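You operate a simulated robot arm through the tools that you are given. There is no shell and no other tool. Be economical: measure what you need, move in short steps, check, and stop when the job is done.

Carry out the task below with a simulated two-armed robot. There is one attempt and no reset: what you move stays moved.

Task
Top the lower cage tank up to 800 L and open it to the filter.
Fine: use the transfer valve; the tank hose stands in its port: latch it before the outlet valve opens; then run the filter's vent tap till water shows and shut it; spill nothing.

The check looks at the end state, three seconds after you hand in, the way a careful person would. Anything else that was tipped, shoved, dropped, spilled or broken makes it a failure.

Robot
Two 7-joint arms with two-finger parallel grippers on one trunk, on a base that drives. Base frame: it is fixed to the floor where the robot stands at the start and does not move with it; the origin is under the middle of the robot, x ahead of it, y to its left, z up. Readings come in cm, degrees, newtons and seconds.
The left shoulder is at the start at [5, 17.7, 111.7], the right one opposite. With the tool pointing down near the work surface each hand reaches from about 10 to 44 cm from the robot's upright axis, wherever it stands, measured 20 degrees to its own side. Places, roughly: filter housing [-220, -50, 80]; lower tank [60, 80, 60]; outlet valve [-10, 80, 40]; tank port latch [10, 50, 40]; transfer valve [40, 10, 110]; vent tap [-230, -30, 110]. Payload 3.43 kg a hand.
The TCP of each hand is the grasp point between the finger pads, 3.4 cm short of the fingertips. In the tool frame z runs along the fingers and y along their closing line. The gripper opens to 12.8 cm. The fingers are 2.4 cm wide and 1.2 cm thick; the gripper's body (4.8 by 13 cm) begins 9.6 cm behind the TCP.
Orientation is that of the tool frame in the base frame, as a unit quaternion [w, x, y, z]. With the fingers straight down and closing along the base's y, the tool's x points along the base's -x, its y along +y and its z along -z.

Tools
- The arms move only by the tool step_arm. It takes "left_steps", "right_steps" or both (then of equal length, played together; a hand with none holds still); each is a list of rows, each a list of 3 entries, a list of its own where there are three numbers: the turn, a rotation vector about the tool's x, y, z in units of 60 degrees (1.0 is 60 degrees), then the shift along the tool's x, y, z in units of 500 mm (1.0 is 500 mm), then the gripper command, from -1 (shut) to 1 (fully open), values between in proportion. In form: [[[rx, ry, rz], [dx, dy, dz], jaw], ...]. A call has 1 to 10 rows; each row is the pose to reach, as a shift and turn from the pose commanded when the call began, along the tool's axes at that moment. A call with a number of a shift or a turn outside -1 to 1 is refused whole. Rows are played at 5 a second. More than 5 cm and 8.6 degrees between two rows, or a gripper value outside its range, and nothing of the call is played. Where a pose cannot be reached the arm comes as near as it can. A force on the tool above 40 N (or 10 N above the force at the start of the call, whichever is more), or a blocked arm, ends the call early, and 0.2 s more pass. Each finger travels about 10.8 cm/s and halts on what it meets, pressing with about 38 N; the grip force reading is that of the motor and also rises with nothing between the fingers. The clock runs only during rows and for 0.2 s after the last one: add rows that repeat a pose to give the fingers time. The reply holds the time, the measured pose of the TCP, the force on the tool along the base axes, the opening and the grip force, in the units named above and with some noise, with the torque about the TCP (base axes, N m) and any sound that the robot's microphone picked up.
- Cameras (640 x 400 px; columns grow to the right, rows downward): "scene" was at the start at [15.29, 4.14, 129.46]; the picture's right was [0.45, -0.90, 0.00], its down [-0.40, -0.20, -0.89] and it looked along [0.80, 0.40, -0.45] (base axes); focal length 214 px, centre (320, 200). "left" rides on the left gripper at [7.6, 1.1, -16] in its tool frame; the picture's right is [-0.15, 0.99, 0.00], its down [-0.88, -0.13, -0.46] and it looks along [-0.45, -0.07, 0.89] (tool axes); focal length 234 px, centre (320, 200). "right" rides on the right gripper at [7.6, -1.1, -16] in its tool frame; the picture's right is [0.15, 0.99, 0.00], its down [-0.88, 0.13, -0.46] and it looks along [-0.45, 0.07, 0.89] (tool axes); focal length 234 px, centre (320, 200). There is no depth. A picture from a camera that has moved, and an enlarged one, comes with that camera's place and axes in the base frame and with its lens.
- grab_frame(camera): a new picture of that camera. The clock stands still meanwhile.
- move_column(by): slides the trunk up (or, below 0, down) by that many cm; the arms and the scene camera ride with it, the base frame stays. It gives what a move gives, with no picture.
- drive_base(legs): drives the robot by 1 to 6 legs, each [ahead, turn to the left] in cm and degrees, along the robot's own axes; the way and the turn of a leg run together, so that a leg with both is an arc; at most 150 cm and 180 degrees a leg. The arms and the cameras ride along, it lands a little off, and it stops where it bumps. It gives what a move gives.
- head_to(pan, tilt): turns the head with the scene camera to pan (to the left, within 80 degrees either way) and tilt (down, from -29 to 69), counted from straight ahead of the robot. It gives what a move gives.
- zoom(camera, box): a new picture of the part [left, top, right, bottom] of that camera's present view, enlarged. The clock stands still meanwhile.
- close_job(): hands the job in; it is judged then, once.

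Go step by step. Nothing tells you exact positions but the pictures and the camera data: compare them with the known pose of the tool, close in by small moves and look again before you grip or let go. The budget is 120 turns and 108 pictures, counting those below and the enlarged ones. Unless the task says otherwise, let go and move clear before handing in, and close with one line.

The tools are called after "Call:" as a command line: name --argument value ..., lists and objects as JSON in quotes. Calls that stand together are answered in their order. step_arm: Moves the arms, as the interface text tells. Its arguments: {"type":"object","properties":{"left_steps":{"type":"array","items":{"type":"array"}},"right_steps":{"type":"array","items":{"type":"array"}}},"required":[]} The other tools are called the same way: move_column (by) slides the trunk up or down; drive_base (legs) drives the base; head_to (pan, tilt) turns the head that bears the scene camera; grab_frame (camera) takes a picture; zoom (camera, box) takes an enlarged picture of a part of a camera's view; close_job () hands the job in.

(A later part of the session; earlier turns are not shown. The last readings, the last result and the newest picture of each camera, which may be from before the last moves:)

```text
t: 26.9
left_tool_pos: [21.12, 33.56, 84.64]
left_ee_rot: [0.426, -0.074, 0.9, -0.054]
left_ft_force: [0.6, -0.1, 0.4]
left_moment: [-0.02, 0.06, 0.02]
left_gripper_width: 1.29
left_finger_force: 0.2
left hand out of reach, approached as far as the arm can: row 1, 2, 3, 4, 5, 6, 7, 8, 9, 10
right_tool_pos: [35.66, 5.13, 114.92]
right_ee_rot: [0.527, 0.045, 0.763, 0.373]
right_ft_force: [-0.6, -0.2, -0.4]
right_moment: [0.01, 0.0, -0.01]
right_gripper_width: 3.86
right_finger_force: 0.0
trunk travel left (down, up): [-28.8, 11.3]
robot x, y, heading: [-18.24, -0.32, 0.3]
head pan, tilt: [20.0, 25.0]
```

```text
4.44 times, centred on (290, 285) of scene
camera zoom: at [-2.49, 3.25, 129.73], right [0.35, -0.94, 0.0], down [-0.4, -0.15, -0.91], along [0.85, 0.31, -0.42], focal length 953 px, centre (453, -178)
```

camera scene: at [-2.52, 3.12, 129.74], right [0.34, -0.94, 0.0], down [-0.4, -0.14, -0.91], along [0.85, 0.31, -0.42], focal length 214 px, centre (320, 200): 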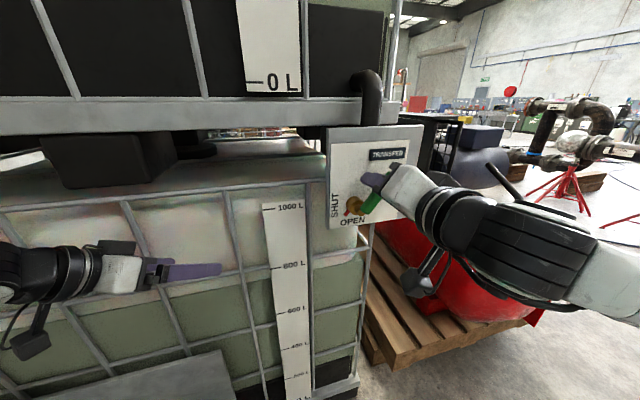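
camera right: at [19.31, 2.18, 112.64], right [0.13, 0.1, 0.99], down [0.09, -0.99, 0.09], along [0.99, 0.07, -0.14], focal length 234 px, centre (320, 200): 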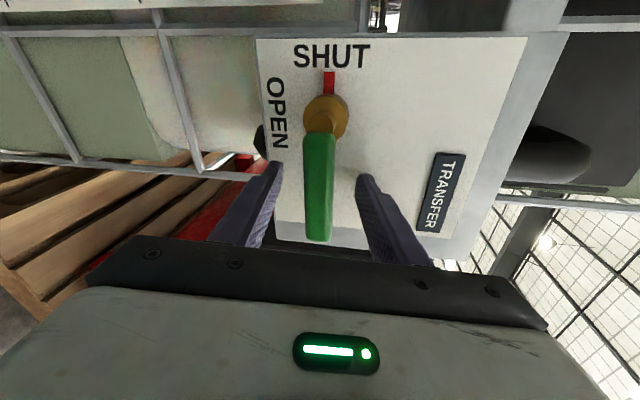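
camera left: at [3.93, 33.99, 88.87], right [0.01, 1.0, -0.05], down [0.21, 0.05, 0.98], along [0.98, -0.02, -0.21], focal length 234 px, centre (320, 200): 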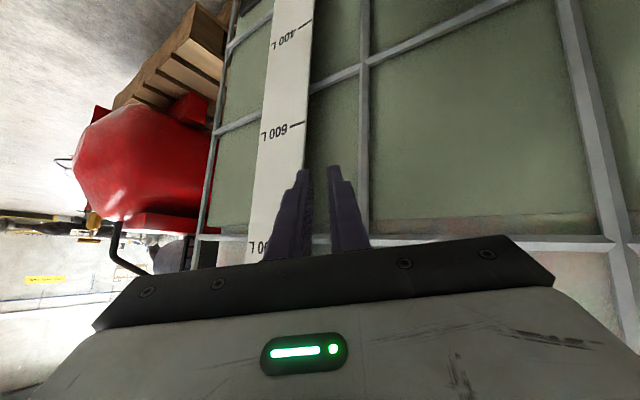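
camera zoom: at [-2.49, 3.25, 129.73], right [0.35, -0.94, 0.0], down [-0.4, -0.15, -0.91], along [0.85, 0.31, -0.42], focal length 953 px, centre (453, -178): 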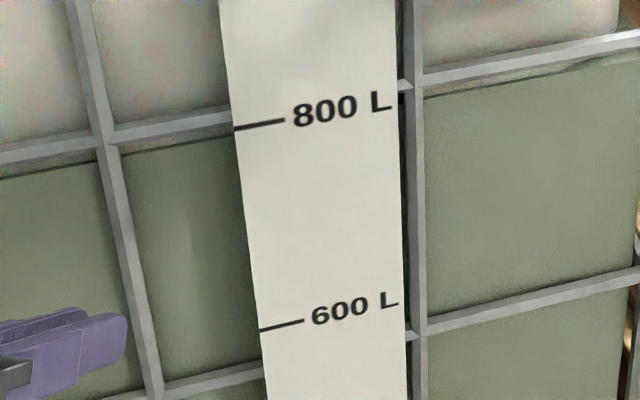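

Call:
zoom --camera "left" --box '[190, 180, 290, 270]'

```text
4.44 times, centred on (240, 225) of left
camera zoom: at [3.93, 33.99, 88.87], right [0.01, 1.0, -0.05], down [0.21, 0.05, 0.98], along [0.98, -0.02, -0.21], focal length 1041 px, centre (676, 89)
```

zoom: 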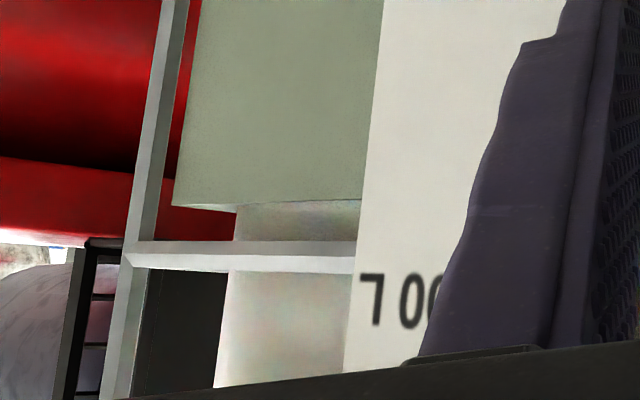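

The flat view puts the true level near 755 L now, filling at about 4.5 L/s; 800 L is about 10 s away. I hold for 6.6 s and read again.

Call:
step_arm --right_steps '[[[0, 0, 0], [0, 0, 0], -0.4], [[0, 0, 0], [0, 0, 0], -0.4], [[0, 0, 0], [0, 0, 0], -0.4], [[0, 0, 0], [0, 0, 0], -0.4], [[0, 0, 0], [0, 0, 0], -0.4], [[0, 0, 0], [0, 0, 0], -0.4], [[0, 0, 0], [0, 0, 0], -0.4], [[0, 0, 0], [0, 0, 0], -0.4], [[0, 0, 0], [0, 0, 0], -0.4], [[0, 0, 0], [0, 0, 0], -0.4]]'

Call:
step_arm --right_steps '[[[0, 0, 0], [0, 0, 0], -0.4], [[0, 0, 0], [0, 0, 0], -0.4], [[0, 0, 0], [0, 0, 0], -0.4], [[0, 0, 0], [0, 0, 0], -0.4], [[0, 0, 0], [0, 0, 0], -0.4], [[0, 0, 0], [0, 0, 0], -0.4], [[0, 0, 0], [0, 0, 0], -0.4], [[0, 0, 0], [0, 0, 0], -0.4], [[0, 0, 0], [0, 0, 0], -0.4], [[0, 0, 0], [0, 0, 0], -0.4]]'

Call:
step_arm --right_steps '[[[0, 0, 0], [0, 0, 0], -0.4], [[0, 0, 0], [0, 0, 0], -0.4], [[0, 0, 0], [0, 0, 0], -0.4], [[0, 0, 0], [0, 0, 0], -0.4], [[0, 0, 0], [0, 0, 0], -0.4], [[0, 0, 0], [0, 0, 0], -0.4], [[0, 0, 0], [0, 0, 0], -0.4], [[0, 0, 0], [0, 0, 0], -0.4], [[0, 0, 0], [0, 0, 0], -0.4], [[0, 0, 0], [0, 0, 0], -0.4]]'

Call:
zoom --camera "left" --box '[190, 180, 290, 270]'

Call:
zoom --camera "scene" --box '[240, 240, 340, 330]'

```text
t: 29.1
left_tool_pos: [21.18, 33.56, 84.59]
left_ee_rot: [0.425, -0.074, 0.9, -0.055]
left_ft_force: [-0.4, 0.0, -0.7]
left_moment: [0.02, 0.03, -0.01]
left_gripper_width: 1.26
left_finger_force: 0.1
right_tool_pos: [35.67, 5.29, 114.8]
right_ee_rot: [0.528, 0.045, 0.762, 0.372]
right_ft_force: [1.3, 0.1, -0.9]
right_moment: [-0.01, 0.04, -0.02]
right_gripper_width: 3.84
right_finger_force: 0.0
trunk travel left (down, up): [-28.8, 11.3]
robot x, y, heading: [-18.81, -0.47, 0.2]
head pan, tilt: [20.0, 25.0]
```

```text
t: 31.3
left_tool_pos: [21.31, 33.61, 84.54]
left_ee_rot: [0.425, -0.073, 0.901, -0.056]
left_ft_force: [0.6, -0.5, -0.5]
left_moment: [0.01, 0.03, -0.02]
left_gripper_width: 1.31
left_finger_force: 0.2
right_tool_pos: [35.69, 5.15, 114.95]
right_ee_rot: [0.527, 0.045, 0.763, 0.372]
right_ft_force: [0.2, -0.6, -0.8]
right_moment: [-0.01, -0.01, 0.0]
right_gripper_width: 3.85
right_finger_force: 0.1
trunk travel left (down, up): [-28.8, 11.3]
robot x, y, heading: [-17.89, -0.23, 0.4]
head pan, tilt: [20.0, 25.0]
```

```text
t: 33.5
left_tool_pos: [21.22, 33.62, 84.66]
left_ee_rot: [0.427, -0.072, 0.9, -0.056]
left_ft_force: [-0.6, -0.3, 0.5]
left_moment: [0.0, -0.02, 0.03]
left_gripper_width: 1.28
left_finger_force: 0.1
right_tool_pos: [35.67, 5.1, 114.93]
right_ee_rot: [0.528, 0.045, 0.763, 0.372]
right_ft_force: [0.8, 0.4, 0.3]
right_moment: [0.02, -0.05, 0.0]
right_gripper_width: 3.86
right_finger_force: 0.0
trunk travel left (down, up): [-28.8, 11.3]
robot x, y, heading: [-18.35, -0.07, 0.4]
head pan, tilt: [20.0, 25.0]
```

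```text
4.44 times, centred on (240, 225) of left
camera zoom: at [3.93, 33.99, 88.87], right [0.01, 1.0, -0.05], down [0.21, 0.05, 0.98], along [0.98, -0.02, -0.21], focal length 1041 px, centre (676, 89)
```

zoom: 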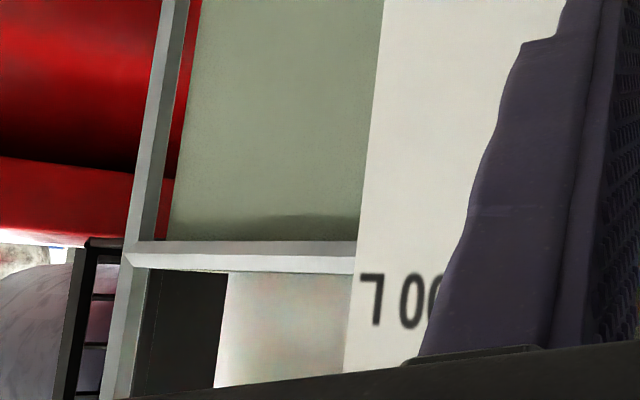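

```text
4.44 times, centred on (290, 285) of scene
camera zoom: at [-2.49, 3.25, 129.73], right [0.35, -0.94, 0.0], down [-0.4, -0.15, -0.91], along [0.85, 0.31, -0.42], focal length 953 px, centre (453, -178)
```

zoom: 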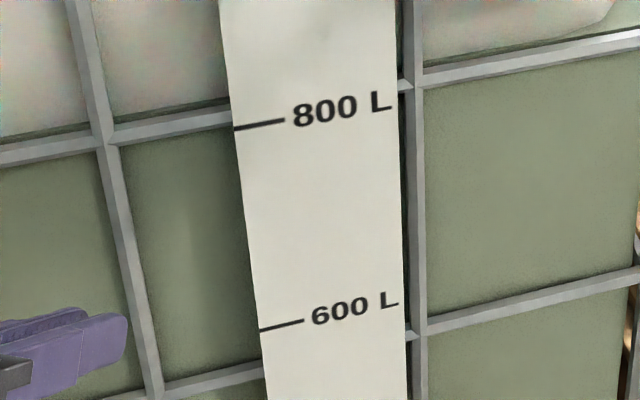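

The water line is hidden behind the cage bar in the flat view and is estimated at 786–794 L. I hold one more second and look for the line to appear.

Call:
step_arm --right_steps '[[[0, 0, 0], [0, 0, 0], -0.4], [[0, 0, 0], [0, 0, 0], -0.4], [[0, 0, 0], [0, 0, 0], -0.4]]'

Call:
zoom --camera "left" --box '[190, 180, 290, 270]'

```text
t: 34.3
left_tool_pos: [21.19, 33.47, 84.78]
left_ee_rot: [0.426, -0.073, 0.9, -0.056]
left_ft_force: [-0.3, 0.1, 0.1]
left_moment: [-0.01, -0.01, 0.0]
left_gripper_width: 1.27
left_finger_force: 0.1
right_tool_pos: [35.69, 5.24, 114.96]
right_ee_rot: [0.527, 0.047, 0.763, 0.371]
right_ft_force: [0.9, 0.1, -0.2]
right_moment: [0.03, 0.01, -0.03]
right_gripper_width: 3.85
right_finger_force: 0.1
trunk travel left (down, up): [-28.8, 11.3]
robot x, y, heading: [-18.25, 0.23, -0.0]
head pan, tilt: [20.0, 25.0]
```

```text
4.44 times, centred on (240, 225) of left
camera zoom: at [3.93, 33.99, 88.87], right [0.01, 1.0, -0.05], down [0.21, 0.05, 0.98], along [0.98, -0.02, -0.21], focal length 1041 px, centre (676, 89)
```

zoom: 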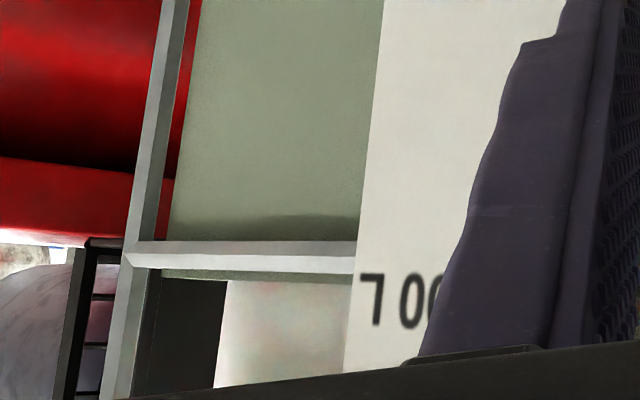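

The line has emerged at about 792 L and needs to reach the 800 text centre. I hold 0.8 s more and swing the lever back to SHUT.

Call:
step_arm --right_steps '[[[0, 0, 0], [0, 0, 0], -0.4]]'

Call:
step_arm --right_steps '[[[0, 0, 0], [0, 0, 0], -0.4], [[0, 0, 0], [0, 0, 0], -0.4], [[0, 0, 0.14], [-0.001, -0.017, 0.0018], -0.4], [[0, 0, 0.28], [0.0006, -0.0338, 0.0037], -0.4], [[0, 0, 0.42], [0.0047, -0.0504, 0.006], -0.4], [[0, 0, 0.56], [0.0112, -0.0662, 0.0084], -0.4], [[0, 0, 0.7], [0.02, -0.0808, 0.0113], -0.4], [[0, 0, 0.84], [0.0308, -0.094, 0.014], -0.4], [[0, 0, 0.98], [0.0436, -0.1054, 0.017], -0.4], [[0, 0, 0.98], [0.05, -0.112, 0.018], -0.4]]'

Call:
zoom --camera "left" --box '[190, 180, 290, 270]'

Call:
zoom --camera "scene" --box '[220, 130, 460, 280]'

```text
t: 34.7
left_tool_pos: [21.26, 33.65, 84.65]
left_ee_rot: [0.426, -0.073, 0.9, -0.055]
left_ft_force: [0.1, -0.3, -0.2]
left_moment: [-0.04, -0.03, -0.03]
left_gripper_width: 1.27
left_finger_force: 0.0
right_tool_pos: [35.71, 5.18, 114.91]
right_ee_rot: [0.527, 0.047, 0.763, 0.372]
right_ft_force: [0.0, 0.3, 0.0]
right_moment: [0.01, 0.01, 0.03]
right_gripper_width: 3.86
right_finger_force: 0.1
trunk travel left (down, up): [-28.8, 11.3]
robot x, y, heading: [-18.53, -0.05, 0.2]
head pan, tilt: [20.0, 25.0]
```

```text
t: 36.9
left_tool_pos: [21.17, 33.55, 84.62]
left_ee_rot: [0.426, -0.072, 0.9, -0.056]
left_ft_force: [-0.2, 0.0, -0.4]
left_moment: [0.04, 0.02, -0.01]
left_gripper_width: 1.29
left_finger_force: 0.0
right_tool_pos: [37.21, 2.73, 109.44]
right_ee_rot: [0.276, 0.414, 0.642, 0.583]
right_ft_force: [0.1, 0.3, 2.4]
right_moment: [-0.04, -0.08, -0.02]
right_gripper_width: 3.98
right_finger_force: 1.8
trunk travel left (down, up): [-28.8, 11.3]
robot x, y, heading: [-18.12, -0.04, 0.3]
head pan, tilt: [20.0, 25.0]
```

```text
4.44 times, centred on (240, 225) of left
camera zoom: at [3.91, 34.0, 88.87], right [0.01, 1.0, -0.05], down [0.21, 0.05, 0.98], along [0.98, -0.02, -0.21], focal length 1041 px, centre (676, 89)
```

zoom: 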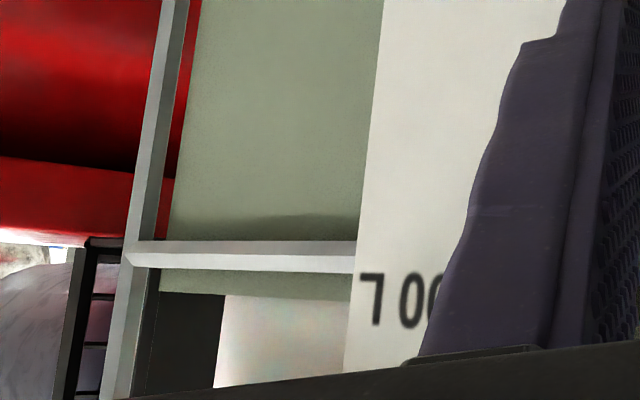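

```text
2.67 times, centred on (340, 205) of scene
camera zoom: at [-2.52, 3.27, 129.73], right [0.35, -0.94, 0.0], down [-0.4, -0.15, -0.91], along [0.85, 0.31, -0.42], focal length 572 px, centre (267, 187)
```

zoom: 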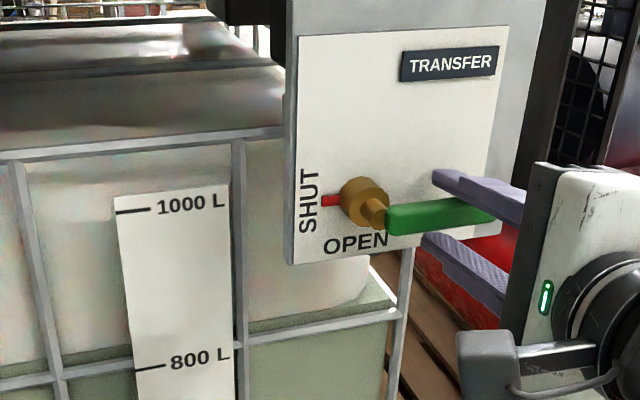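

The line now stands at the 800 mark and the pointer is at SHUT. I nudge the lever firmly against its stop to be sure.

Call:
step_arm --right_steps '[[[0, 0, 0], [0, -0.01, 0.0], -0.4], [[0, 0, 0], [0, -0.02, 0.0], -0.4], [[0, 0, 0], [0, -0.028, 0.0], -0.4]]'

Call:
grab_frame --camera "right"

Call:
zoom --camera "left" --box '[190, 180, 290, 270]'

```text
t: 37.7
left_tool_pos: [21.23, 33.54, 84.72]
left_ee_rot: [0.426, -0.072, 0.9, -0.056]
left_ft_force: [0.2, 0.4, -0.1]
left_moment: [0.01, 0.02, 0.01]
left_gripper_width: 1.29
left_finger_force: 0.1
right_tool_pos: [37.17, 2.85, 109.48]
right_ee_rot: [0.276, 0.414, 0.643, 0.582]
right_ft_force: [-0.6, 0.4, 2.3]
right_moment: [-0.08, -0.05, 0.06]
right_gripper_width: 4.01
right_finger_force: 1.6
right hand out of reach, approached as far as the arm can: row 1, 2, 3
trunk travel left (down, up): [-28.8, 11.3]
robot x, y, heading: [-18.3, -0.07, 0.3]
head pan, tilt: [20.0, 25.0]
```

```text
67 pictures are left
camera right: at [19.66, 1.04, 111.98], right [0.13, 0.1, 0.99], down [0.09, -0.99, 0.09], along [0.99, 0.08, -0.14], focal length 234 px, centre (320, 200)
```

right: 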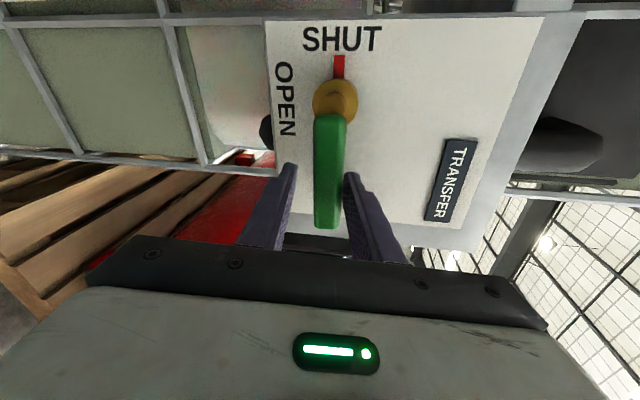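

```text
4.44 times, centred on (240, 225) of left
camera zoom: at [3.91, 34.0, 88.87], right [0.01, 1.0, -0.05], down [0.21, 0.05, 0.98], along [0.98, -0.02, -0.21], focal length 1041 px, centre (676, 89)
```

zoom: 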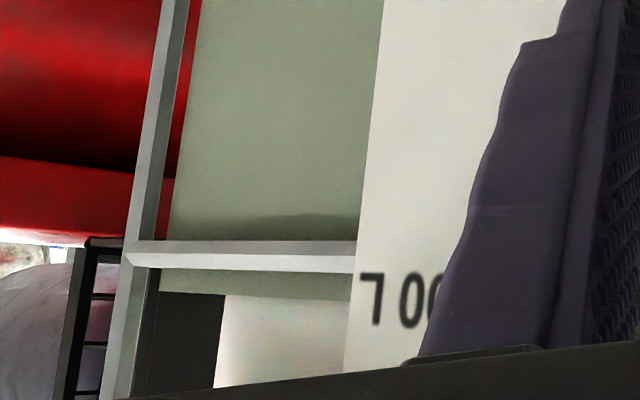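

The lever is at SHUT and the level holds at 800. I withdraw the right hand straight back and drive back to look at the port.

Call:
step_arm --right_steps '[[[0, 0, 0], [0, 0.005, -0.06], -0.4], [[0, 0, 0], [0, 0.005, -0.12], -0.4], [[0, 0, 0], [0, 0.005, -0.18], -0.4], [[0, 0, 0], [0, 0.005, -0.24], -0.4]]'

Call:
drive_base --legs '[[-20, 0]]'

Call:
head_to --pan 50 --tilt 45

Call:
grab_frame --camera "scene"

```text
t: 38.7
left_tool_pos: [21.24, 33.48, 84.64]
left_ee_rot: [0.426, -0.073, 0.9, -0.056]
left_ft_force: [0.1, 0.4, 0.1]
left_moment: [-0.01, 0.01, -0.01]
left_gripper_width: 1.29
left_finger_force: 0.1
right_tool_pos: [27.45, -3.63, 111.73]
right_ee_rot: [0.276, 0.414, 0.643, 0.582]
right_ft_force: [-0.3, -0.3, 0.1]
right_moment: [0.0, -0.01, 0.01]
right_gripper_width: 3.83
right_finger_force: 0.1
trunk travel left (down, up): [-28.8, 11.3]
robot x, y, heading: [-18.35, 0.35, 0.1]
head pan, tilt: [20.0, 25.0]
```

```text
t: 40.3
left_tool_pos: [1.31, 33.45, 84.72]
left_ee_rot: [0.425, -0.072, 0.901, -0.056]
left_ft_force: [-0.1, 0.4, 0.5]
left_moment: [0.0, -0.03, -0.01]
left_gripper_width: 1.28
left_finger_force: 0.0
right_tool_pos: [7.43, -3.68, 111.78]
right_ee_rot: [0.277, 0.414, 0.643, 0.583]
right_ft_force: [0.6, 0.0, -0.6]
right_moment: [0.0, -0.02, 0.01]
right_gripper_width: 3.84
right_finger_force: 0.0
trunk travel left (down, up): [-28.8, 11.3]
robot x, y, heading: [-37.97, 0.05, 0.1]
head pan, tilt: [20.0, 25.0]
```

```text
t: 41.3
left_tool_pos: [1.33, 33.32, 84.68]
left_ee_rot: [0.426, -0.073, 0.9, -0.055]
left_ft_force: [-0.5, -0.8, 0.8]
left_moment: [-0.03, 0.02, 0.03]
left_gripper_width: 1.28
left_finger_force: 0.0
right_tool_pos: [7.51, -3.67, 111.67]
right_ee_rot: [0.278, 0.415, 0.642, 0.582]
right_ft_force: [-0.1, -0.2, -0.2]
right_moment: [0.03, -0.03, 0.01]
right_gripper_width: 3.84
right_finger_force: 0.1
trunk travel left (down, up): [-28.8, 11.3]
robot x, y, heading: [-38.53, 0.08, 0.2]
head pan, tilt: [50.0, 45.0]
```

```text
65 pictures are left
camera scene: at [-25.84, 6.24, 126.68], right [0.77, -0.64, 0.0], down [-0.45, -0.54, -0.71], along [0.45, 0.54, -0.71], focal length 214 px, centre (320, 200)
```

scene: 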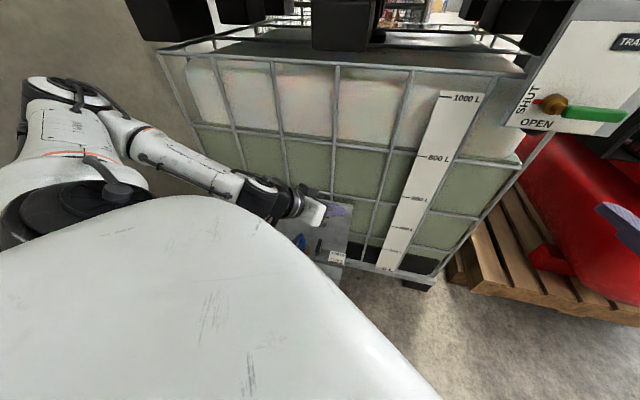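

I turn the robot to face the tank's front and look at the port bench.

Call:
drive_base --legs '[[-5, 32]]'

Call:
head_to --pan 25 --tilt 48

Call:
grab_frame --camera "scene"

Call:
grab_frame --camera "left"

```text
t: 43.2
left_tool_pos: [-26.61, 47.78, 84.68]
left_ee_rot: [0.425, -0.313, 0.847, 0.061]
left_ft_force: [0.1, -0.4, 0.8]
left_moment: [0.01, -0.02, -0.01]
left_gripper_width: 1.3
left_finger_force: 0.1
right_tool_pos: [-1.99, 19.41, 111.74]
right_ee_rot: [0.109, 0.225, 0.73, 0.636]
right_ft_force: [0.7, 0.0, 0.3]
right_moment: [0.04, 0.03, 0.01]
right_gripper_width: 3.82
right_finger_force: 0.1
trunk travel left (down, up): [-28.8, 11.3]
robot x, y, heading: [-43.1, -1.46, 31.4]
head pan, tilt: [50.0, 45.0]
```

```text
t: 44.1
left_tool_pos: [-26.57, 47.79, 84.67]
left_ee_rot: [0.425, -0.314, 0.847, 0.061]
left_ft_force: [-0.4, -0.2, 0.5]
left_moment: [0.0, 0.02, 0.01]
left_gripper_width: 1.26
left_finger_force: 0.0
right_tool_pos: [-2.03, 19.51, 111.77]
right_ee_rot: [0.109, 0.225, 0.73, 0.636]
right_ft_force: [-0.3, -0.6, 0.0]
right_moment: [0.02, -0.04, 0.0]
right_gripper_width: 3.84
right_finger_force: 0.0
trunk travel left (down, up): [-28.8, 11.3]
robot x, y, heading: [-42.67, -1.64, 31.8]
head pan, tilt: [25.0, 48.0]
```

```text
64 pictures are left
camera scene: at [-32.41, 8.92, 126.25], right [0.84, -0.55, 0.0], down [-0.41, -0.62, -0.67], along [0.37, 0.56, -0.74], focal length 214 px, centre (320, 200)
```

scene: 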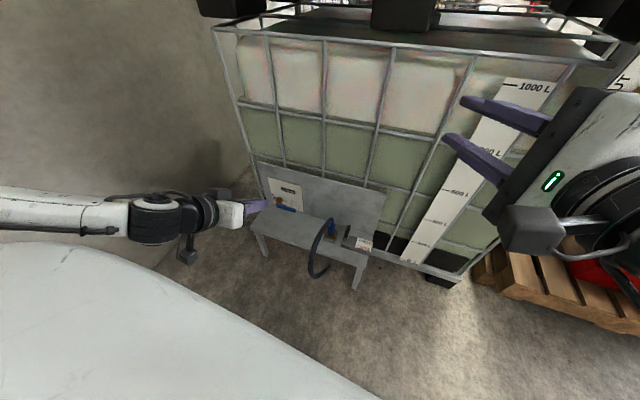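

```text
63 pictures are left
camera left: at [-41.56, 39.24, 88.87], right [-0.51, 0.86, -0.05], down [0.16, 0.15, 0.98], along [0.84, 0.49, -0.21], focal length 234 px, centre (320, 200)
```

left: 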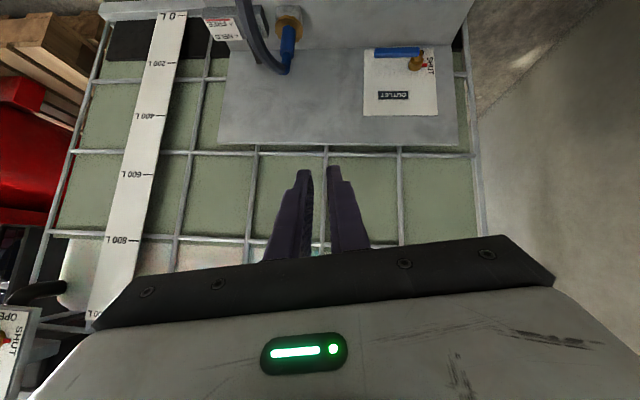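

Call:
zoom --camera "scene" --box '[240, 160, 400, 290]'

Call:
zoom --camera "left" --box '[190, 0, 470, 130]'

```text
3.08 times, centred on (320, 225) of scene
camera zoom: at [-32.41, 8.92, 126.25], right [0.84, -0.55, 0.0], down [-0.41, -0.62, -0.67], along [0.37, 0.56, -0.74], focal length 660 px, centre (320, 123)
```

zoom: 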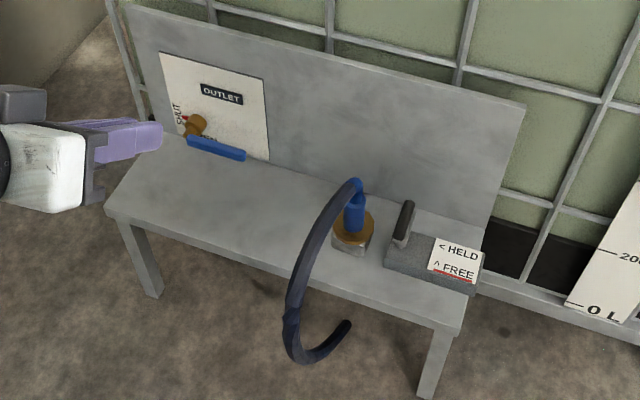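

```text
2.29 times, centred on (330, 65) of left
camera zoom: at [-41.56, 39.24, 88.87], right [-0.51, 0.86, -0.05], down [0.16, 0.15, 0.98], along [0.84, 0.49, -0.21], focal length 535 px, centre (297, 509)
```

zoom: 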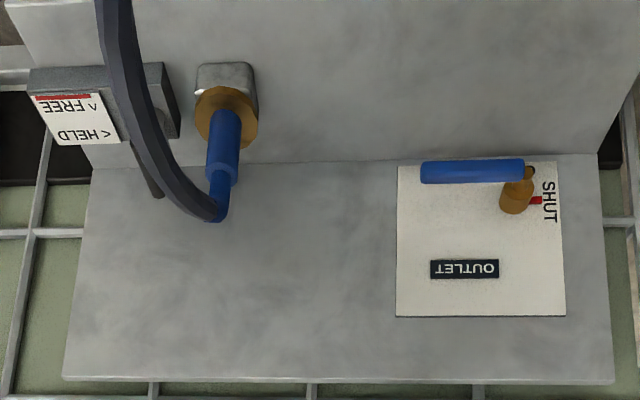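

The latch is a dark lever standing up (FREE) at about [9–11, 50, 36–43], to be swung left over the hose collar at [4.5, 55, 35]; the outlet valve is SHUT. I draw the right hand back, lower the trunk and move closer.

Call:
step_arm --right_steps '[[[0, 0, 0], [0, 0, -0.06], -1], [[0, 0, 0], [0, 0, -0.12], -1], [[0, 0, 0], [0, 0, -0.18], -1], [[0, 0, 0], [0, 0, -0.22], -1]]'

Call:
move_column --by -24

Call:
drive_base --legs '[[20, 0]]'

Call:
grab_frame --camera "scene"

```text
t: 45.1
left_tool_pos: [-26.63, 47.89, 84.57]
left_ee_rot: [0.425, -0.314, 0.847, 0.062]
left_ft_force: [0.1, 0.3, 0.3]
left_moment: [-0.01, 0.03, 0.0]
left_gripper_width: 1.3
left_finger_force: 0.1
right_tool_pos: [-0.83, 16.44, 116.58]
right_ee_rot: [0.109, 0.225, 0.73, 0.636]
right_ft_force: [-0.5, -0.6, 1.6]
right_moment: [0.03, 0.02, -0.02]
right_gripper_width: 0.01
right_finger_force: 32.9
right hand out of reach, approached as far as the arm can: row 1, 2, 3, 4
trunk travel left (down, up): [-28.8, 11.3]
robot x, y, heading: [-42.75, -1.54, 31.8]
head pan, tilt: [25.0, 48.0]
```

```text
t: 47.6
left_tool_pos: [-26.62, 47.75, 60.6]
left_ee_rot: [0.425, -0.314, 0.847, 0.062]
left_ft_force: [0.4, 0.5, 0.1]
left_moment: [0.0, -0.07, -0.04]
left_gripper_width: 1.29
left_finger_force: 0.1
right_tool_pos: [-1.04, 16.52, 92.7]
right_ee_rot: [0.109, 0.225, 0.73, 0.636]
right_ft_force: [-0.5, 0.8, 0.3]
right_moment: [-0.02, 0.02, -0.03]
right_gripper_width: 0.0
right_finger_force: 33.0
trunk travel left (down, up): [-4.8, 35.3]
robot x, y, heading: [-42.55, -1.01, 31.5]
head pan, tilt: [25.0, 48.0]
```

```text
t: 49.2
left_tool_pos: [-9.46, 58.25, 60.74]
left_ee_rot: [0.425, -0.312, 0.847, 0.061]
left_ft_force: [0.6, -0.8, 1.0]
left_moment: [-0.01, 0.0, -0.02]
left_gripper_width: 1.31
left_finger_force: 0.0
right_tool_pos: [16.17, 26.96, 92.55]
right_ee_rot: [0.109, 0.225, 0.73, 0.636]
right_ft_force: [-0.1, 0.4, -0.7]
right_moment: [0.0, -0.01, 0.02]
right_gripper_width: 0.01
right_finger_force: 32.8
trunk travel left (down, up): [-4.8, 35.3]
robot x, y, heading: [-25.87, 9.05, 31.6]
head pan, tilt: [25.0, 48.0]
```

```text
60 pictures are left
camera scene: at [-15.36, 19.34, 102.25], right [0.83, -0.55, 0.0], down [-0.41, -0.62, -0.67], along [0.37, 0.56, -0.74], focal length 214 px, centre (320, 200)
```

scene: 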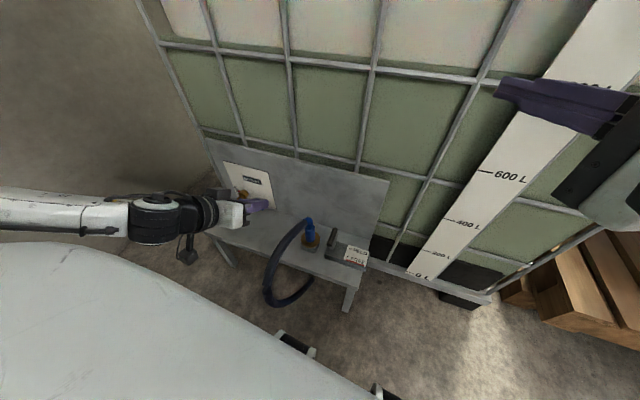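

Call:
zoom --camera "scene" --box '[270, 200, 390, 280]'

Call:
grab_frame --camera "left"

```text
5.00 times, centred on (330, 240) of scene
camera zoom: at [-15.36, 19.34, 102.25], right [0.83, -0.55, 0.0], down [-0.41, -0.62, -0.67], along [0.37, 0.56, -0.74], focal length 1072 px, centre (270, 0)
```

zoom: 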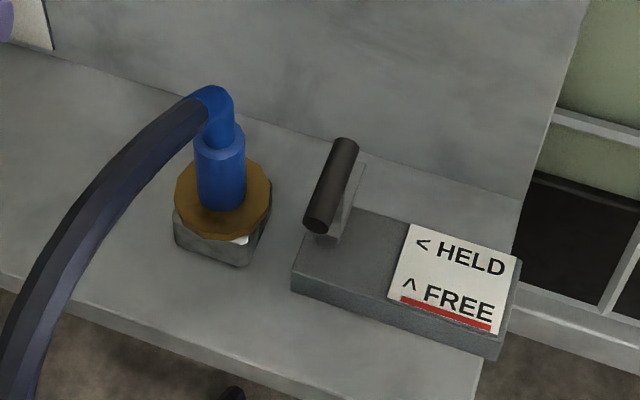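

```text
58 pictures are left
camera left: at [-24.45, 49.68, 64.87], right [-0.51, 0.86, -0.05], down [0.16, 0.15, 0.98], along [0.85, 0.49, -0.21], focal length 234 px, centre (320, 200)
```

left: 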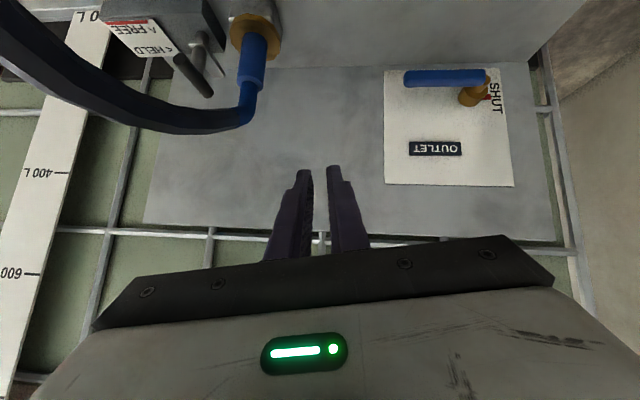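

Call:
zoom --camera "left" --box '[100, 0, 290, 130]'

```text
3.08 times, centred on (195, 65) of left
camera zoom: at [-24.45, 49.68, 64.87], right [-0.51, 0.86, -0.05], down [0.16, 0.15, 0.98], along [0.85, 0.49, -0.21], focal length 720 px, centre (705, 615)
```

zoom: 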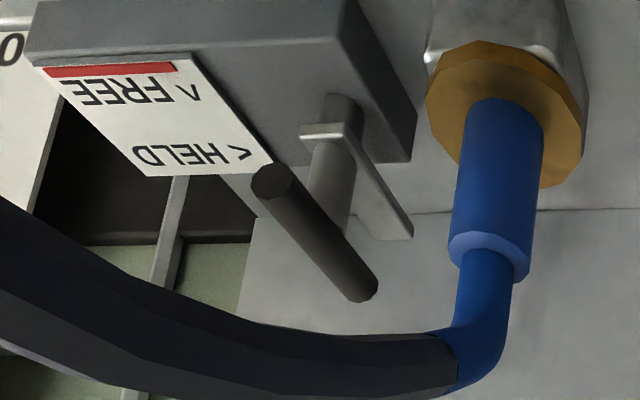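

The latch is a T-handle on a vertical post with an arm pointing back (^ FREE); it must turn 90° counterclockwise so the arm points left (< HELD) over the collar. Handle centre is about [9.2, 48.6, 42]. I set the left hand pointing down and take the right hand out of the way, then drive up.

Call:
step_arm --left_steps '[[[0, 0.13, 0], [-0.03, 0, -0.02], 0], [[0, 0.26, 0], [-0.06, 0, -0.04], 0], [[0, 0.39, 0], [-0.09, 0, -0.06], 0], [[0, 0.52, 0], [-0.128, 0, -0.096], 0], [[0, 0.65, 0], [-0.128, 0, -0.096], 0], [[0, 0.77, 0], [-0.128, 0, -0.096], 0], [[0, 0.88, 0], [-0.128, 0, -0.096], 0]]' --right_steps '[[[0, 0, 0], [-0.04, -0.005, -0.05], -1], [[0, 0, 0], [-0.08, -0.01, -0.1], -1], [[0, 0, 0], [-0.12, -0.015, -0.15], -1], [[0, 0, 0], [-0.16, -0.02, -0.2], -1], [[0, 0, 0], [-0.2, -0.03, -0.25], -1], [[0, 0, 0], [-0.248, -0.03, -0.286], -1], [[0, 0, 0], [-0.248, -0.03, -0.286], -1]]'

Call:
drive_base --legs '[[10, 0]]'

Call:
grab_frame --camera "left"

```text
t: 50.8
left_tool_pos: [-9.79, 59.57, 68.63]
left_ee_rot: [0.003, -0.306, 0.948, -0.085]
left_ft_force: [-0.9, 0.5, 0.0]
left_moment: [0.01, -0.03, -0.01]
left_gripper_width: 6.41
left_finger_force: 0.0
right_tool_pos: [22.12, 7.74, 92.64]
right_ee_rot: [0.109, 0.225, 0.73, 0.636]
right_ft_force: [0.4, 0.0, 0.0]
right_moment: [0.02, 0.0, 0.0]
right_gripper_width: 0.03
right_finger_force: 33.0
right hand out of reach, approached as far as the arm can: row 1, 2, 3, 4, 5, 6, 7
trunk travel left (down, up): [-4.8, 35.3]
robot x, y, heading: [-26.01, 8.93, 31.4]
head pan, tilt: [25.0, 48.0]
```

```text
t: 52.0
left_tool_pos: [-1.31, 64.7, 68.53]
left_ee_rot: [0.004, -0.306, 0.948, -0.085]
left_ft_force: [-0.1, 0.3, -0.4]
left_moment: [0.02, 0.0, -0.02]
left_gripper_width: 6.4
left_finger_force: 0.0
right_tool_pos: [30.63, 12.87, 92.68]
right_ee_rot: [0.109, 0.226, 0.73, 0.636]
right_ft_force: [0.4, 0.8, 0.0]
right_moment: [0.02, -0.05, 0.01]
right_gripper_width: 0.01
right_finger_force: 32.6
trunk travel left (down, up): [-4.8, 35.3]
robot x, y, heading: [-17.36, 14.27, 31.4]
head pan, tilt: [25.0, 48.0]
```

```text
56 pictures are left
camera left: at [-9.12, 63.82, 84.46], right [-0.46, 0.87, -0.17], down [0.76, 0.48, 0.43], along [0.46, 0.07, -0.89], focal length 234 px, centre (320, 200)
```

left: 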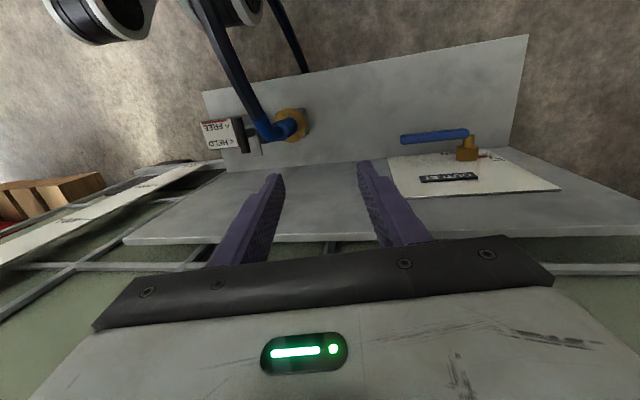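

Call:
step_arm --left_steps '[[[-0.03, -0.01, 0.01], [0.002, -0.07, 0.046], 0], [[-0.06, -0.02, 0.02], [0.004, -0.14, 0.092], 0], [[-0.1, -0.03, 0.04], [0.006, -0.21, 0.14], 0], [[-0.13, -0.035, 0.055], [0.008, -0.28, 0.186], 0], [[-0.16, -0.035, 0.067], [0.01, -0.35, 0.232], 0]]'

Call:
grab_frame --camera "left"

Call:
grab_frame --camera "scene"

```text
t: 53.1
left_tool_pos: [9.44, 48.83, 60.07]
left_ee_rot: [-0.002, -0.275, 0.962, 0.001]
left_ft_force: [-0.5, 0.1, 0.0]
left_moment: [-0.02, -0.01, 0.04]
left_gripper_width: 6.37
left_finger_force: 0.1
right_tool_pos: [30.65, 12.96, 92.65]
right_ee_rot: [0.11, 0.225, 0.731, 0.635]
right_ft_force: [0.0, -1.1, 0.1]
right_moment: [0.01, -0.02, 0.02]
right_gripper_width: 0.01
right_finger_force: 33.5
trunk travel left (down, up): [-4.8, 35.3]
robot x, y, heading: [-17.02, 14.05, 31.4]
head pan, tilt: [25.0, 48.0]
```

```text
55 pictures are left
camera left: at [2.28, 45.81, 76.09], right [-0.4, 0.92, 0.0], down [0.82, 0.35, 0.45], along [0.42, 0.18, -0.89], focal length 234 px, centre (320, 200)
```

left: 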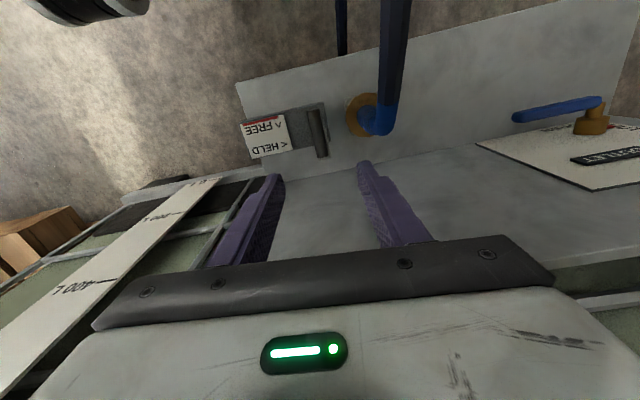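

```text
54 pictures are left
camera scene: at [-6.82, 24.55, 102.26], right [0.83, -0.55, 0.0], down [-0.41, -0.62, -0.67], along [0.37, 0.56, -0.74], focal length 214 px, centre (320, 200)
```

scene: 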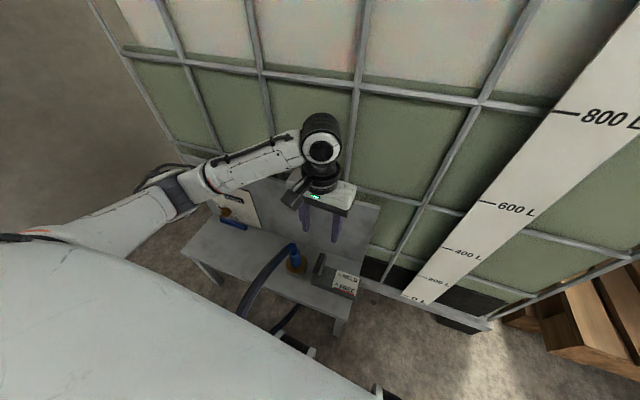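

The hand is centred over the T-handle within a centimetre. I come down in two parts.

Call:
step_arm --left_steps '[[[0, 0, 0], [0.005, 0, 0.08], -0.15], [[0, 0, 0], [0.01, -0.002, 0.16], -0.15], [[0, 0, 0], [0.015, -0.002, 0.24], -0.15]]'

Call:
grab_frame --camera "left"

Call:
zoom --camera "scene" --box '[230, 170, 390, 300]'

```text
t: 54.0
left_tool_pos: [8.77, 48.4, 47.98]
left_ee_rot: [-0.002, -0.274, 0.962, 0.001]
left_ft_force: [0.7, -1.2, 0.6]
left_moment: [0.04, 0.0, -0.01]
left_gripper_width: 5.43
left_finger_force: 0.0
right_tool_pos: [30.8, 13.08, 92.58]
right_ee_rot: [0.109, 0.226, 0.73, 0.635]
right_ft_force: [0.3, -0.3, -0.1]
right_moment: [0.0, 0.04, 0.02]
right_gripper_width: 0.0
right_finger_force: 33.4
trunk travel left (down, up): [-4.8, 35.3]
robot x, y, heading: [-16.99, 14.35, 31.5]
head pan, tilt: [25.0, 48.0]
```

```text
53 pictures are left
camera left: at [1.67, 45.34, 64.02], right [-0.4, 0.92, 0.0], down [0.82, 0.35, 0.45], along [0.42, 0.18, -0.89], focal length 234 px, centre (320, 200)
```

left: 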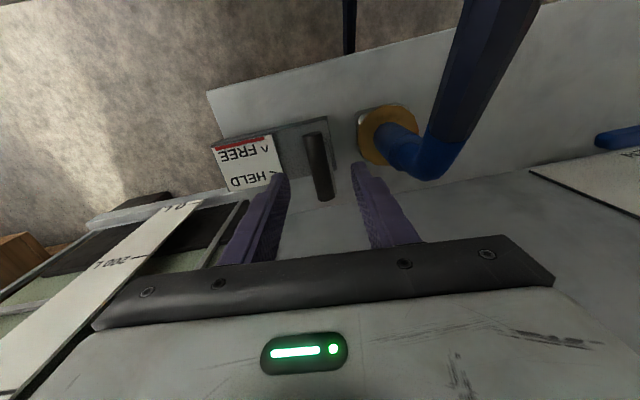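

```text
3.08 times, centred on (310, 235) of scene
camera zoom: at [-6.81, 24.55, 102.26], right [0.83, -0.55, 0.0], down [-0.41, -0.62, -0.67], along [0.37, 0.56, -0.74], focal length 660 px, centre (351, 92)
```

zoom: 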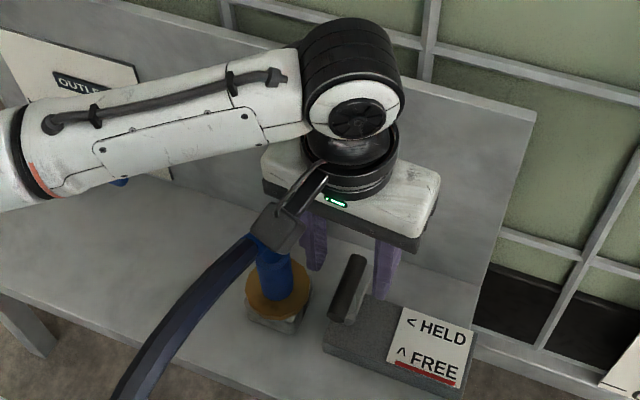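

Call:
step_arm --left_steps '[[[0, 0, 0], [0.003, 0, 0.05], -0.15], [[0, 0, 0], [0.004, 0, 0.098], -0.15], [[0, 0, 0], [0.004, 0, 0.098], -1], [[0, 0, 0], [0.004, 0, 0.098], -1], [[0, 0, 0], [0.004, 0, 0.098], -1]]'

Call:
grab_frame --camera "left"

```text
t: 55.1
left_tool_pos: [8.38, 48.08, 43.08]
left_ee_rot: [-0.002, -0.275, 0.961, 0.002]
left_ft_force: [-1.4, 1.1, -0.8]
left_moment: [0.26, -0.27, 0.97]
left_gripper_width: 1.88
left_finger_force: 44.6
right_tool_pos: [30.74, 13.04, 92.67]
right_ee_rot: [0.11, 0.226, 0.73, 0.636]
right_ft_force: [1.1, -0.6, 0.8]
right_moment: [0.05, 0.0, 0.01]
right_gripper_width: 0.01
right_finger_force: 33.3
trunk travel left (down, up): [-4.8, 35.3]
robot x, y, heading: [-16.85, 14.3, 31.5]
head pan, tilt: [25.0, 48.0]
```

```text
51 pictures are left
camera left: at [1.39, 45.19, 59.08], right [-0.4, 0.92, 0.0], down [0.82, 0.35, 0.45], along [0.41, 0.18, -0.89], focal length 234 px, centre (320, 200)
```

left: 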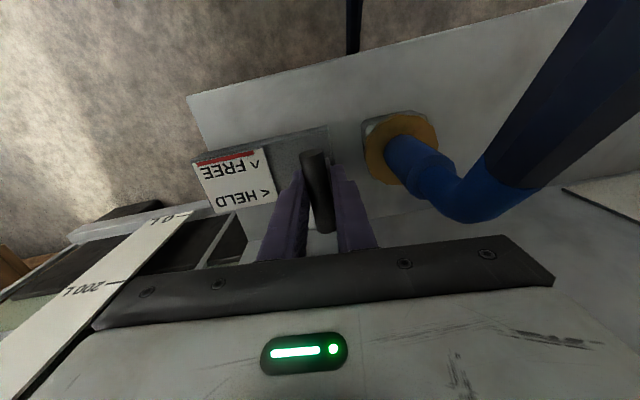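

Handle gripped (1.9 cm). I turn it counterclockwise, about 50° first.

Call:
step_arm --left_steps '[[[0, 0, -0.14], [0, 0, 0], -1], [[0, 0, -0.28], [0, 0, 0], -1], [[0, 0, -0.42], [0, 0, 0], -1], [[0, 0, -0.56], [0, 0, 0], -1], [[0, 0, -0.7], [0, 0, 0], -1], [[0, 0, -0.84], [0, 0, 0], -1]]'

Call:
grab_frame --camera "left"

Call:
zoom --camera "scene" --box '[230, 170, 390, 300]'

```text
t: 56.5
left_tool_pos: [8.52, 48.32, 43.02]
left_ee_rot: [0.0, -0.658, 0.753, 0.002]
left_ft_force: [5.6, 11.1, 1.2]
left_moment: [-0.69, 0.07, -0.03]
left_gripper_width: 1.73
left_finger_force: 45.7
right_tool_pos: [30.63, 13.0, 92.68]
right_ee_rot: [0.109, 0.226, 0.73, 0.635]
right_ft_force: [0.0, -0.7, 0.9]
right_moment: [-0.01, -0.03, 0.01]
right_gripper_width: 0.0
right_finger_force: 33.0
trunk travel left (down, up): [-4.8, 35.3]
robot x, y, heading: [-17.47, 13.92, 31.4]
head pan, tilt: [25.0, 48.0]
```

```text
50 pictures are left
camera left: at [6.25, 40.88, 59.04], right [-0.96, 0.28, 0.0], down [0.25, 0.85, 0.46], along [0.13, 0.44, -0.89], focal length 234 px, centre (320, 200)
```

left: 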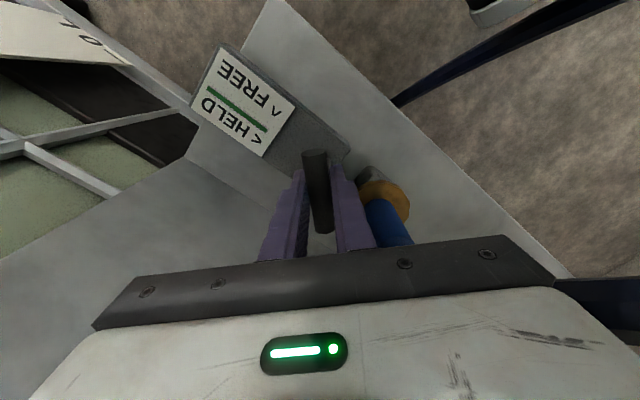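

```text
3.08 times, centred on (310, 235) of scene
camera zoom: at [-6.8, 24.58, 102.25], right [0.83, -0.55, 0.0], down [-0.41, -0.62, -0.67], along [0.37, 0.56, -0.74], focal length 660 px, centre (351, 92)
```

zoom: 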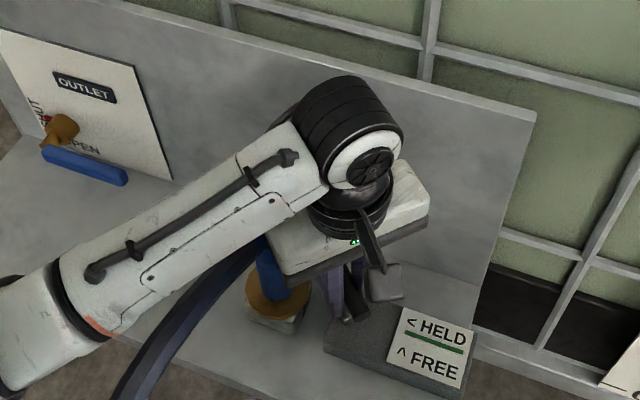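

The label already shows a green line under HELD. I turn on to the full 90°.

Call:
step_arm --left_steps '[[[0, 0, -0.14], [0, 0, 0], -1], [[0, 0, -0.28], [0, 0, 0], -1], [[0, 0, -0.42], [0, 0, 0], -1], [[0, 0, -0.56], [0, 0, 0], -1], [[0, 0, -0.64], [0, 0, 0], -1]]'

Call:
grab_frame --camera "left"

```text
t: 57.8
left_tool_pos: [8.46, 48.14, 43.1]
left_ee_rot: [-0.001, 0.869, -0.494, -0.002]
left_ft_force: [12.5, 17.2, -4.4]
left_moment: [0.05, 0.02, 0.06]
left_gripper_width: 1.77
left_finger_force: 44.7
right_tool_pos: [30.68, 13.15, 92.56]
right_ee_rot: [0.109, 0.225, 0.73, 0.636]
right_ft_force: [-0.7, -0.1, -0.1]
right_moment: [0.01, 0.02, -0.01]
right_gripper_width: 0.0
right_finger_force: 33.1
trunk travel left (down, up): [-4.8, 35.3]
robot x, y, heading: [-17.0, 14.49, 31.3]
head pan, tilt: [25.0, 48.0]
```

```text
48 pictures are left
camera left: at [11.28, 41.14, 59.03], right [-0.92, -0.38, 0.0], down [-0.34, 0.82, 0.46], along [-0.17, 0.42, -0.89], focal length 234 px, centre (320, 200)
```

left: 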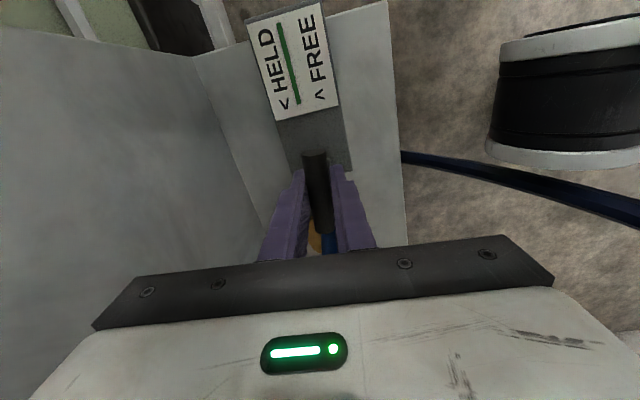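

Latched: the handle lies along the bench and HELD is green. I open and lift off.

Call:
step_arm --left_steps '[[[0, 0, 0], [0, 0, 0], -0.4], [[0, 0, 0], [0, 0, 0], -0.15], [[0, 0, 0], [0, 0, 0], -0.15], [[0, 0, 0], [0, 0, -0.06], -0.15], [[0, 0, 0], [0, 0, -0.14], -0.15], [[0, 0, 0], [0, 0, -0.24], -0.15], [[0, 0, 0], [0, 0, -0.34], -0.15]]'

Call:
zoom --camera "scene" --box '[200, 150, 400, 300]'

```text
t: 59.4
left_tool_pos: [8.15, 47.85, 59.88]
left_ee_rot: [0.001, 0.869, -0.495, -0.002]
left_ft_force: [-1.1, 0.4, -0.2]
left_moment: [0.02, -0.01, 0.04]
left_gripper_width: 5.46
left_finger_force: 0.1
right_tool_pos: [30.65, 13.05, 92.61]
right_ee_rot: [0.11, 0.226, 0.73, 0.635]
right_ft_force: [0.7, 0.2, 0.9]
right_moment: [-0.03, 0.03, -0.02]
right_gripper_width: 0.01
right_finger_force: 33.1
trunk travel left (down, up): [-4.8, 35.3]
robot x, y, heading: [-17.14, 14.22, 31.4]
head pan, tilt: [25.0, 48.0]
```

```text
2.67 times, centred on (300, 225) of scene
camera zoom: at [-6.81, 24.55, 102.24], right [0.83, -0.55, 0.0], down [-0.41, -0.62, -0.67], along [0.37, 0.56, -0.74], focal length 572 px, centre (373, 133)
```

zoom: 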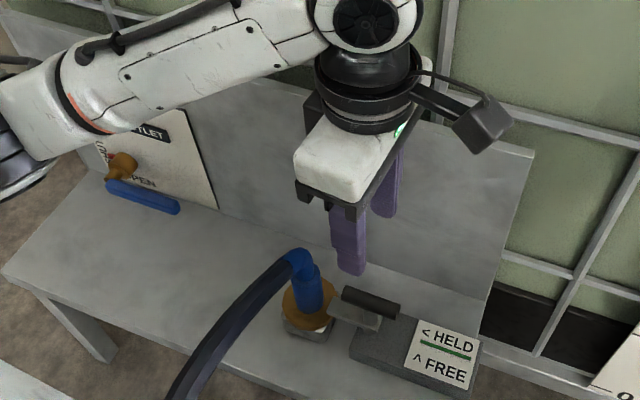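

The hose is latched. Now the outlet valve (lever at about [-9.7, 85, 38] to [-3.3, 76, 38], SHUT) lies further left, so I back off first and look at the floor before shifting over.

Call:
drive_base --legs '[[-45, 0]]'

Call:
grab_frame --camera "scene"

```text
t: 62.1
left_tool_pos: [-30.01, 24.55, 59.92]
left_ee_rot: [0.001, 0.868, -0.496, -0.002]
left_ft_force: [-0.4, -0.4, 0.4]
left_moment: [0.01, -0.01, -0.03]
left_gripper_width: 5.45
left_finger_force: 0.0
right_tool_pos: [-7.53, -10.33, 92.6]
right_ee_rot: [0.109, 0.226, 0.73, 0.636]
right_ft_force: [-0.5, 0.2, 0.1]
right_moment: [-0.01, -0.03, 0.0]
right_gripper_width: 0.0
right_finger_force: 33.1
trunk travel left (down, up): [-4.8, 35.3]
robot x, y, heading: [-55.59, -8.82, 31.4]
head pan, tilt: [25.0, 48.0]
```

```text
46 pictures are left
camera scene: at [-44.95, 1.25, 102.25], right [0.83, -0.55, 0.0], down [-0.41, -0.62, -0.67], along [0.37, 0.56, -0.74], focal length 214 px, centre (320, 200)
```

scene: 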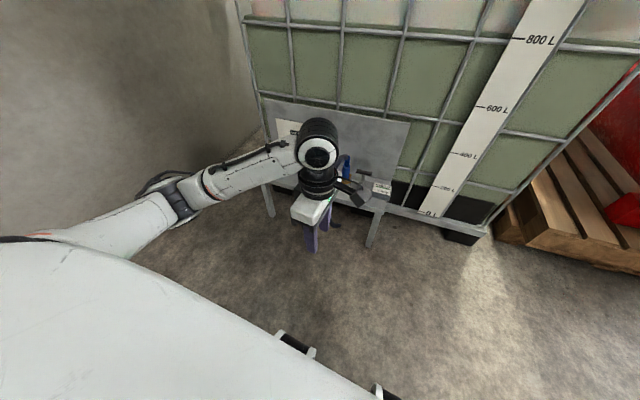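

Call:
head_to --pan 65 --tilt 15

Call:
grab_frame --camera "scene"

```text
t: 63.1
left_tool_pos: [-30.04, 24.63, 60.04]
left_ee_rot: [0.0, 0.869, -0.496, -0.003]
left_ft_force: [0.6, 0.3, -0.4]
left_moment: [0.01, 0.02, 0.01]
left_gripper_width: 5.41
left_finger_force: 0.0
right_tool_pos: [-7.49, -10.3, 92.64]
right_ee_rot: [0.11, 0.226, 0.731, 0.635]
right_ft_force: [0.0, 0.7, -0.2]
right_moment: [-0.01, 0.01, -0.01]
right_gripper_width: 0.03
right_finger_force: 32.8
trunk travel left (down, up): [-4.8, 35.3]
robot x, y, heading: [-55.25, -9.02, 31.5]
head pan, tilt: [65.0, 15.0]
```

```text
45 pictures are left
camera scene: at [-50.35, 3.97, 107.35], right [0.99, 0.11, 0.0], down [0.03, -0.26, -0.97], along [-0.11, 0.96, -0.26], focal length 214 px, centre (320, 200)
```

scene: 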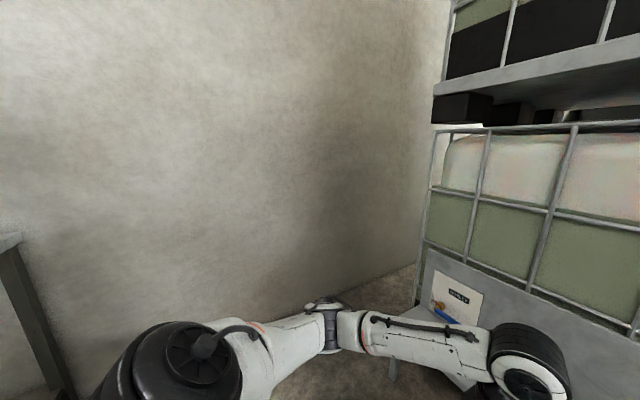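

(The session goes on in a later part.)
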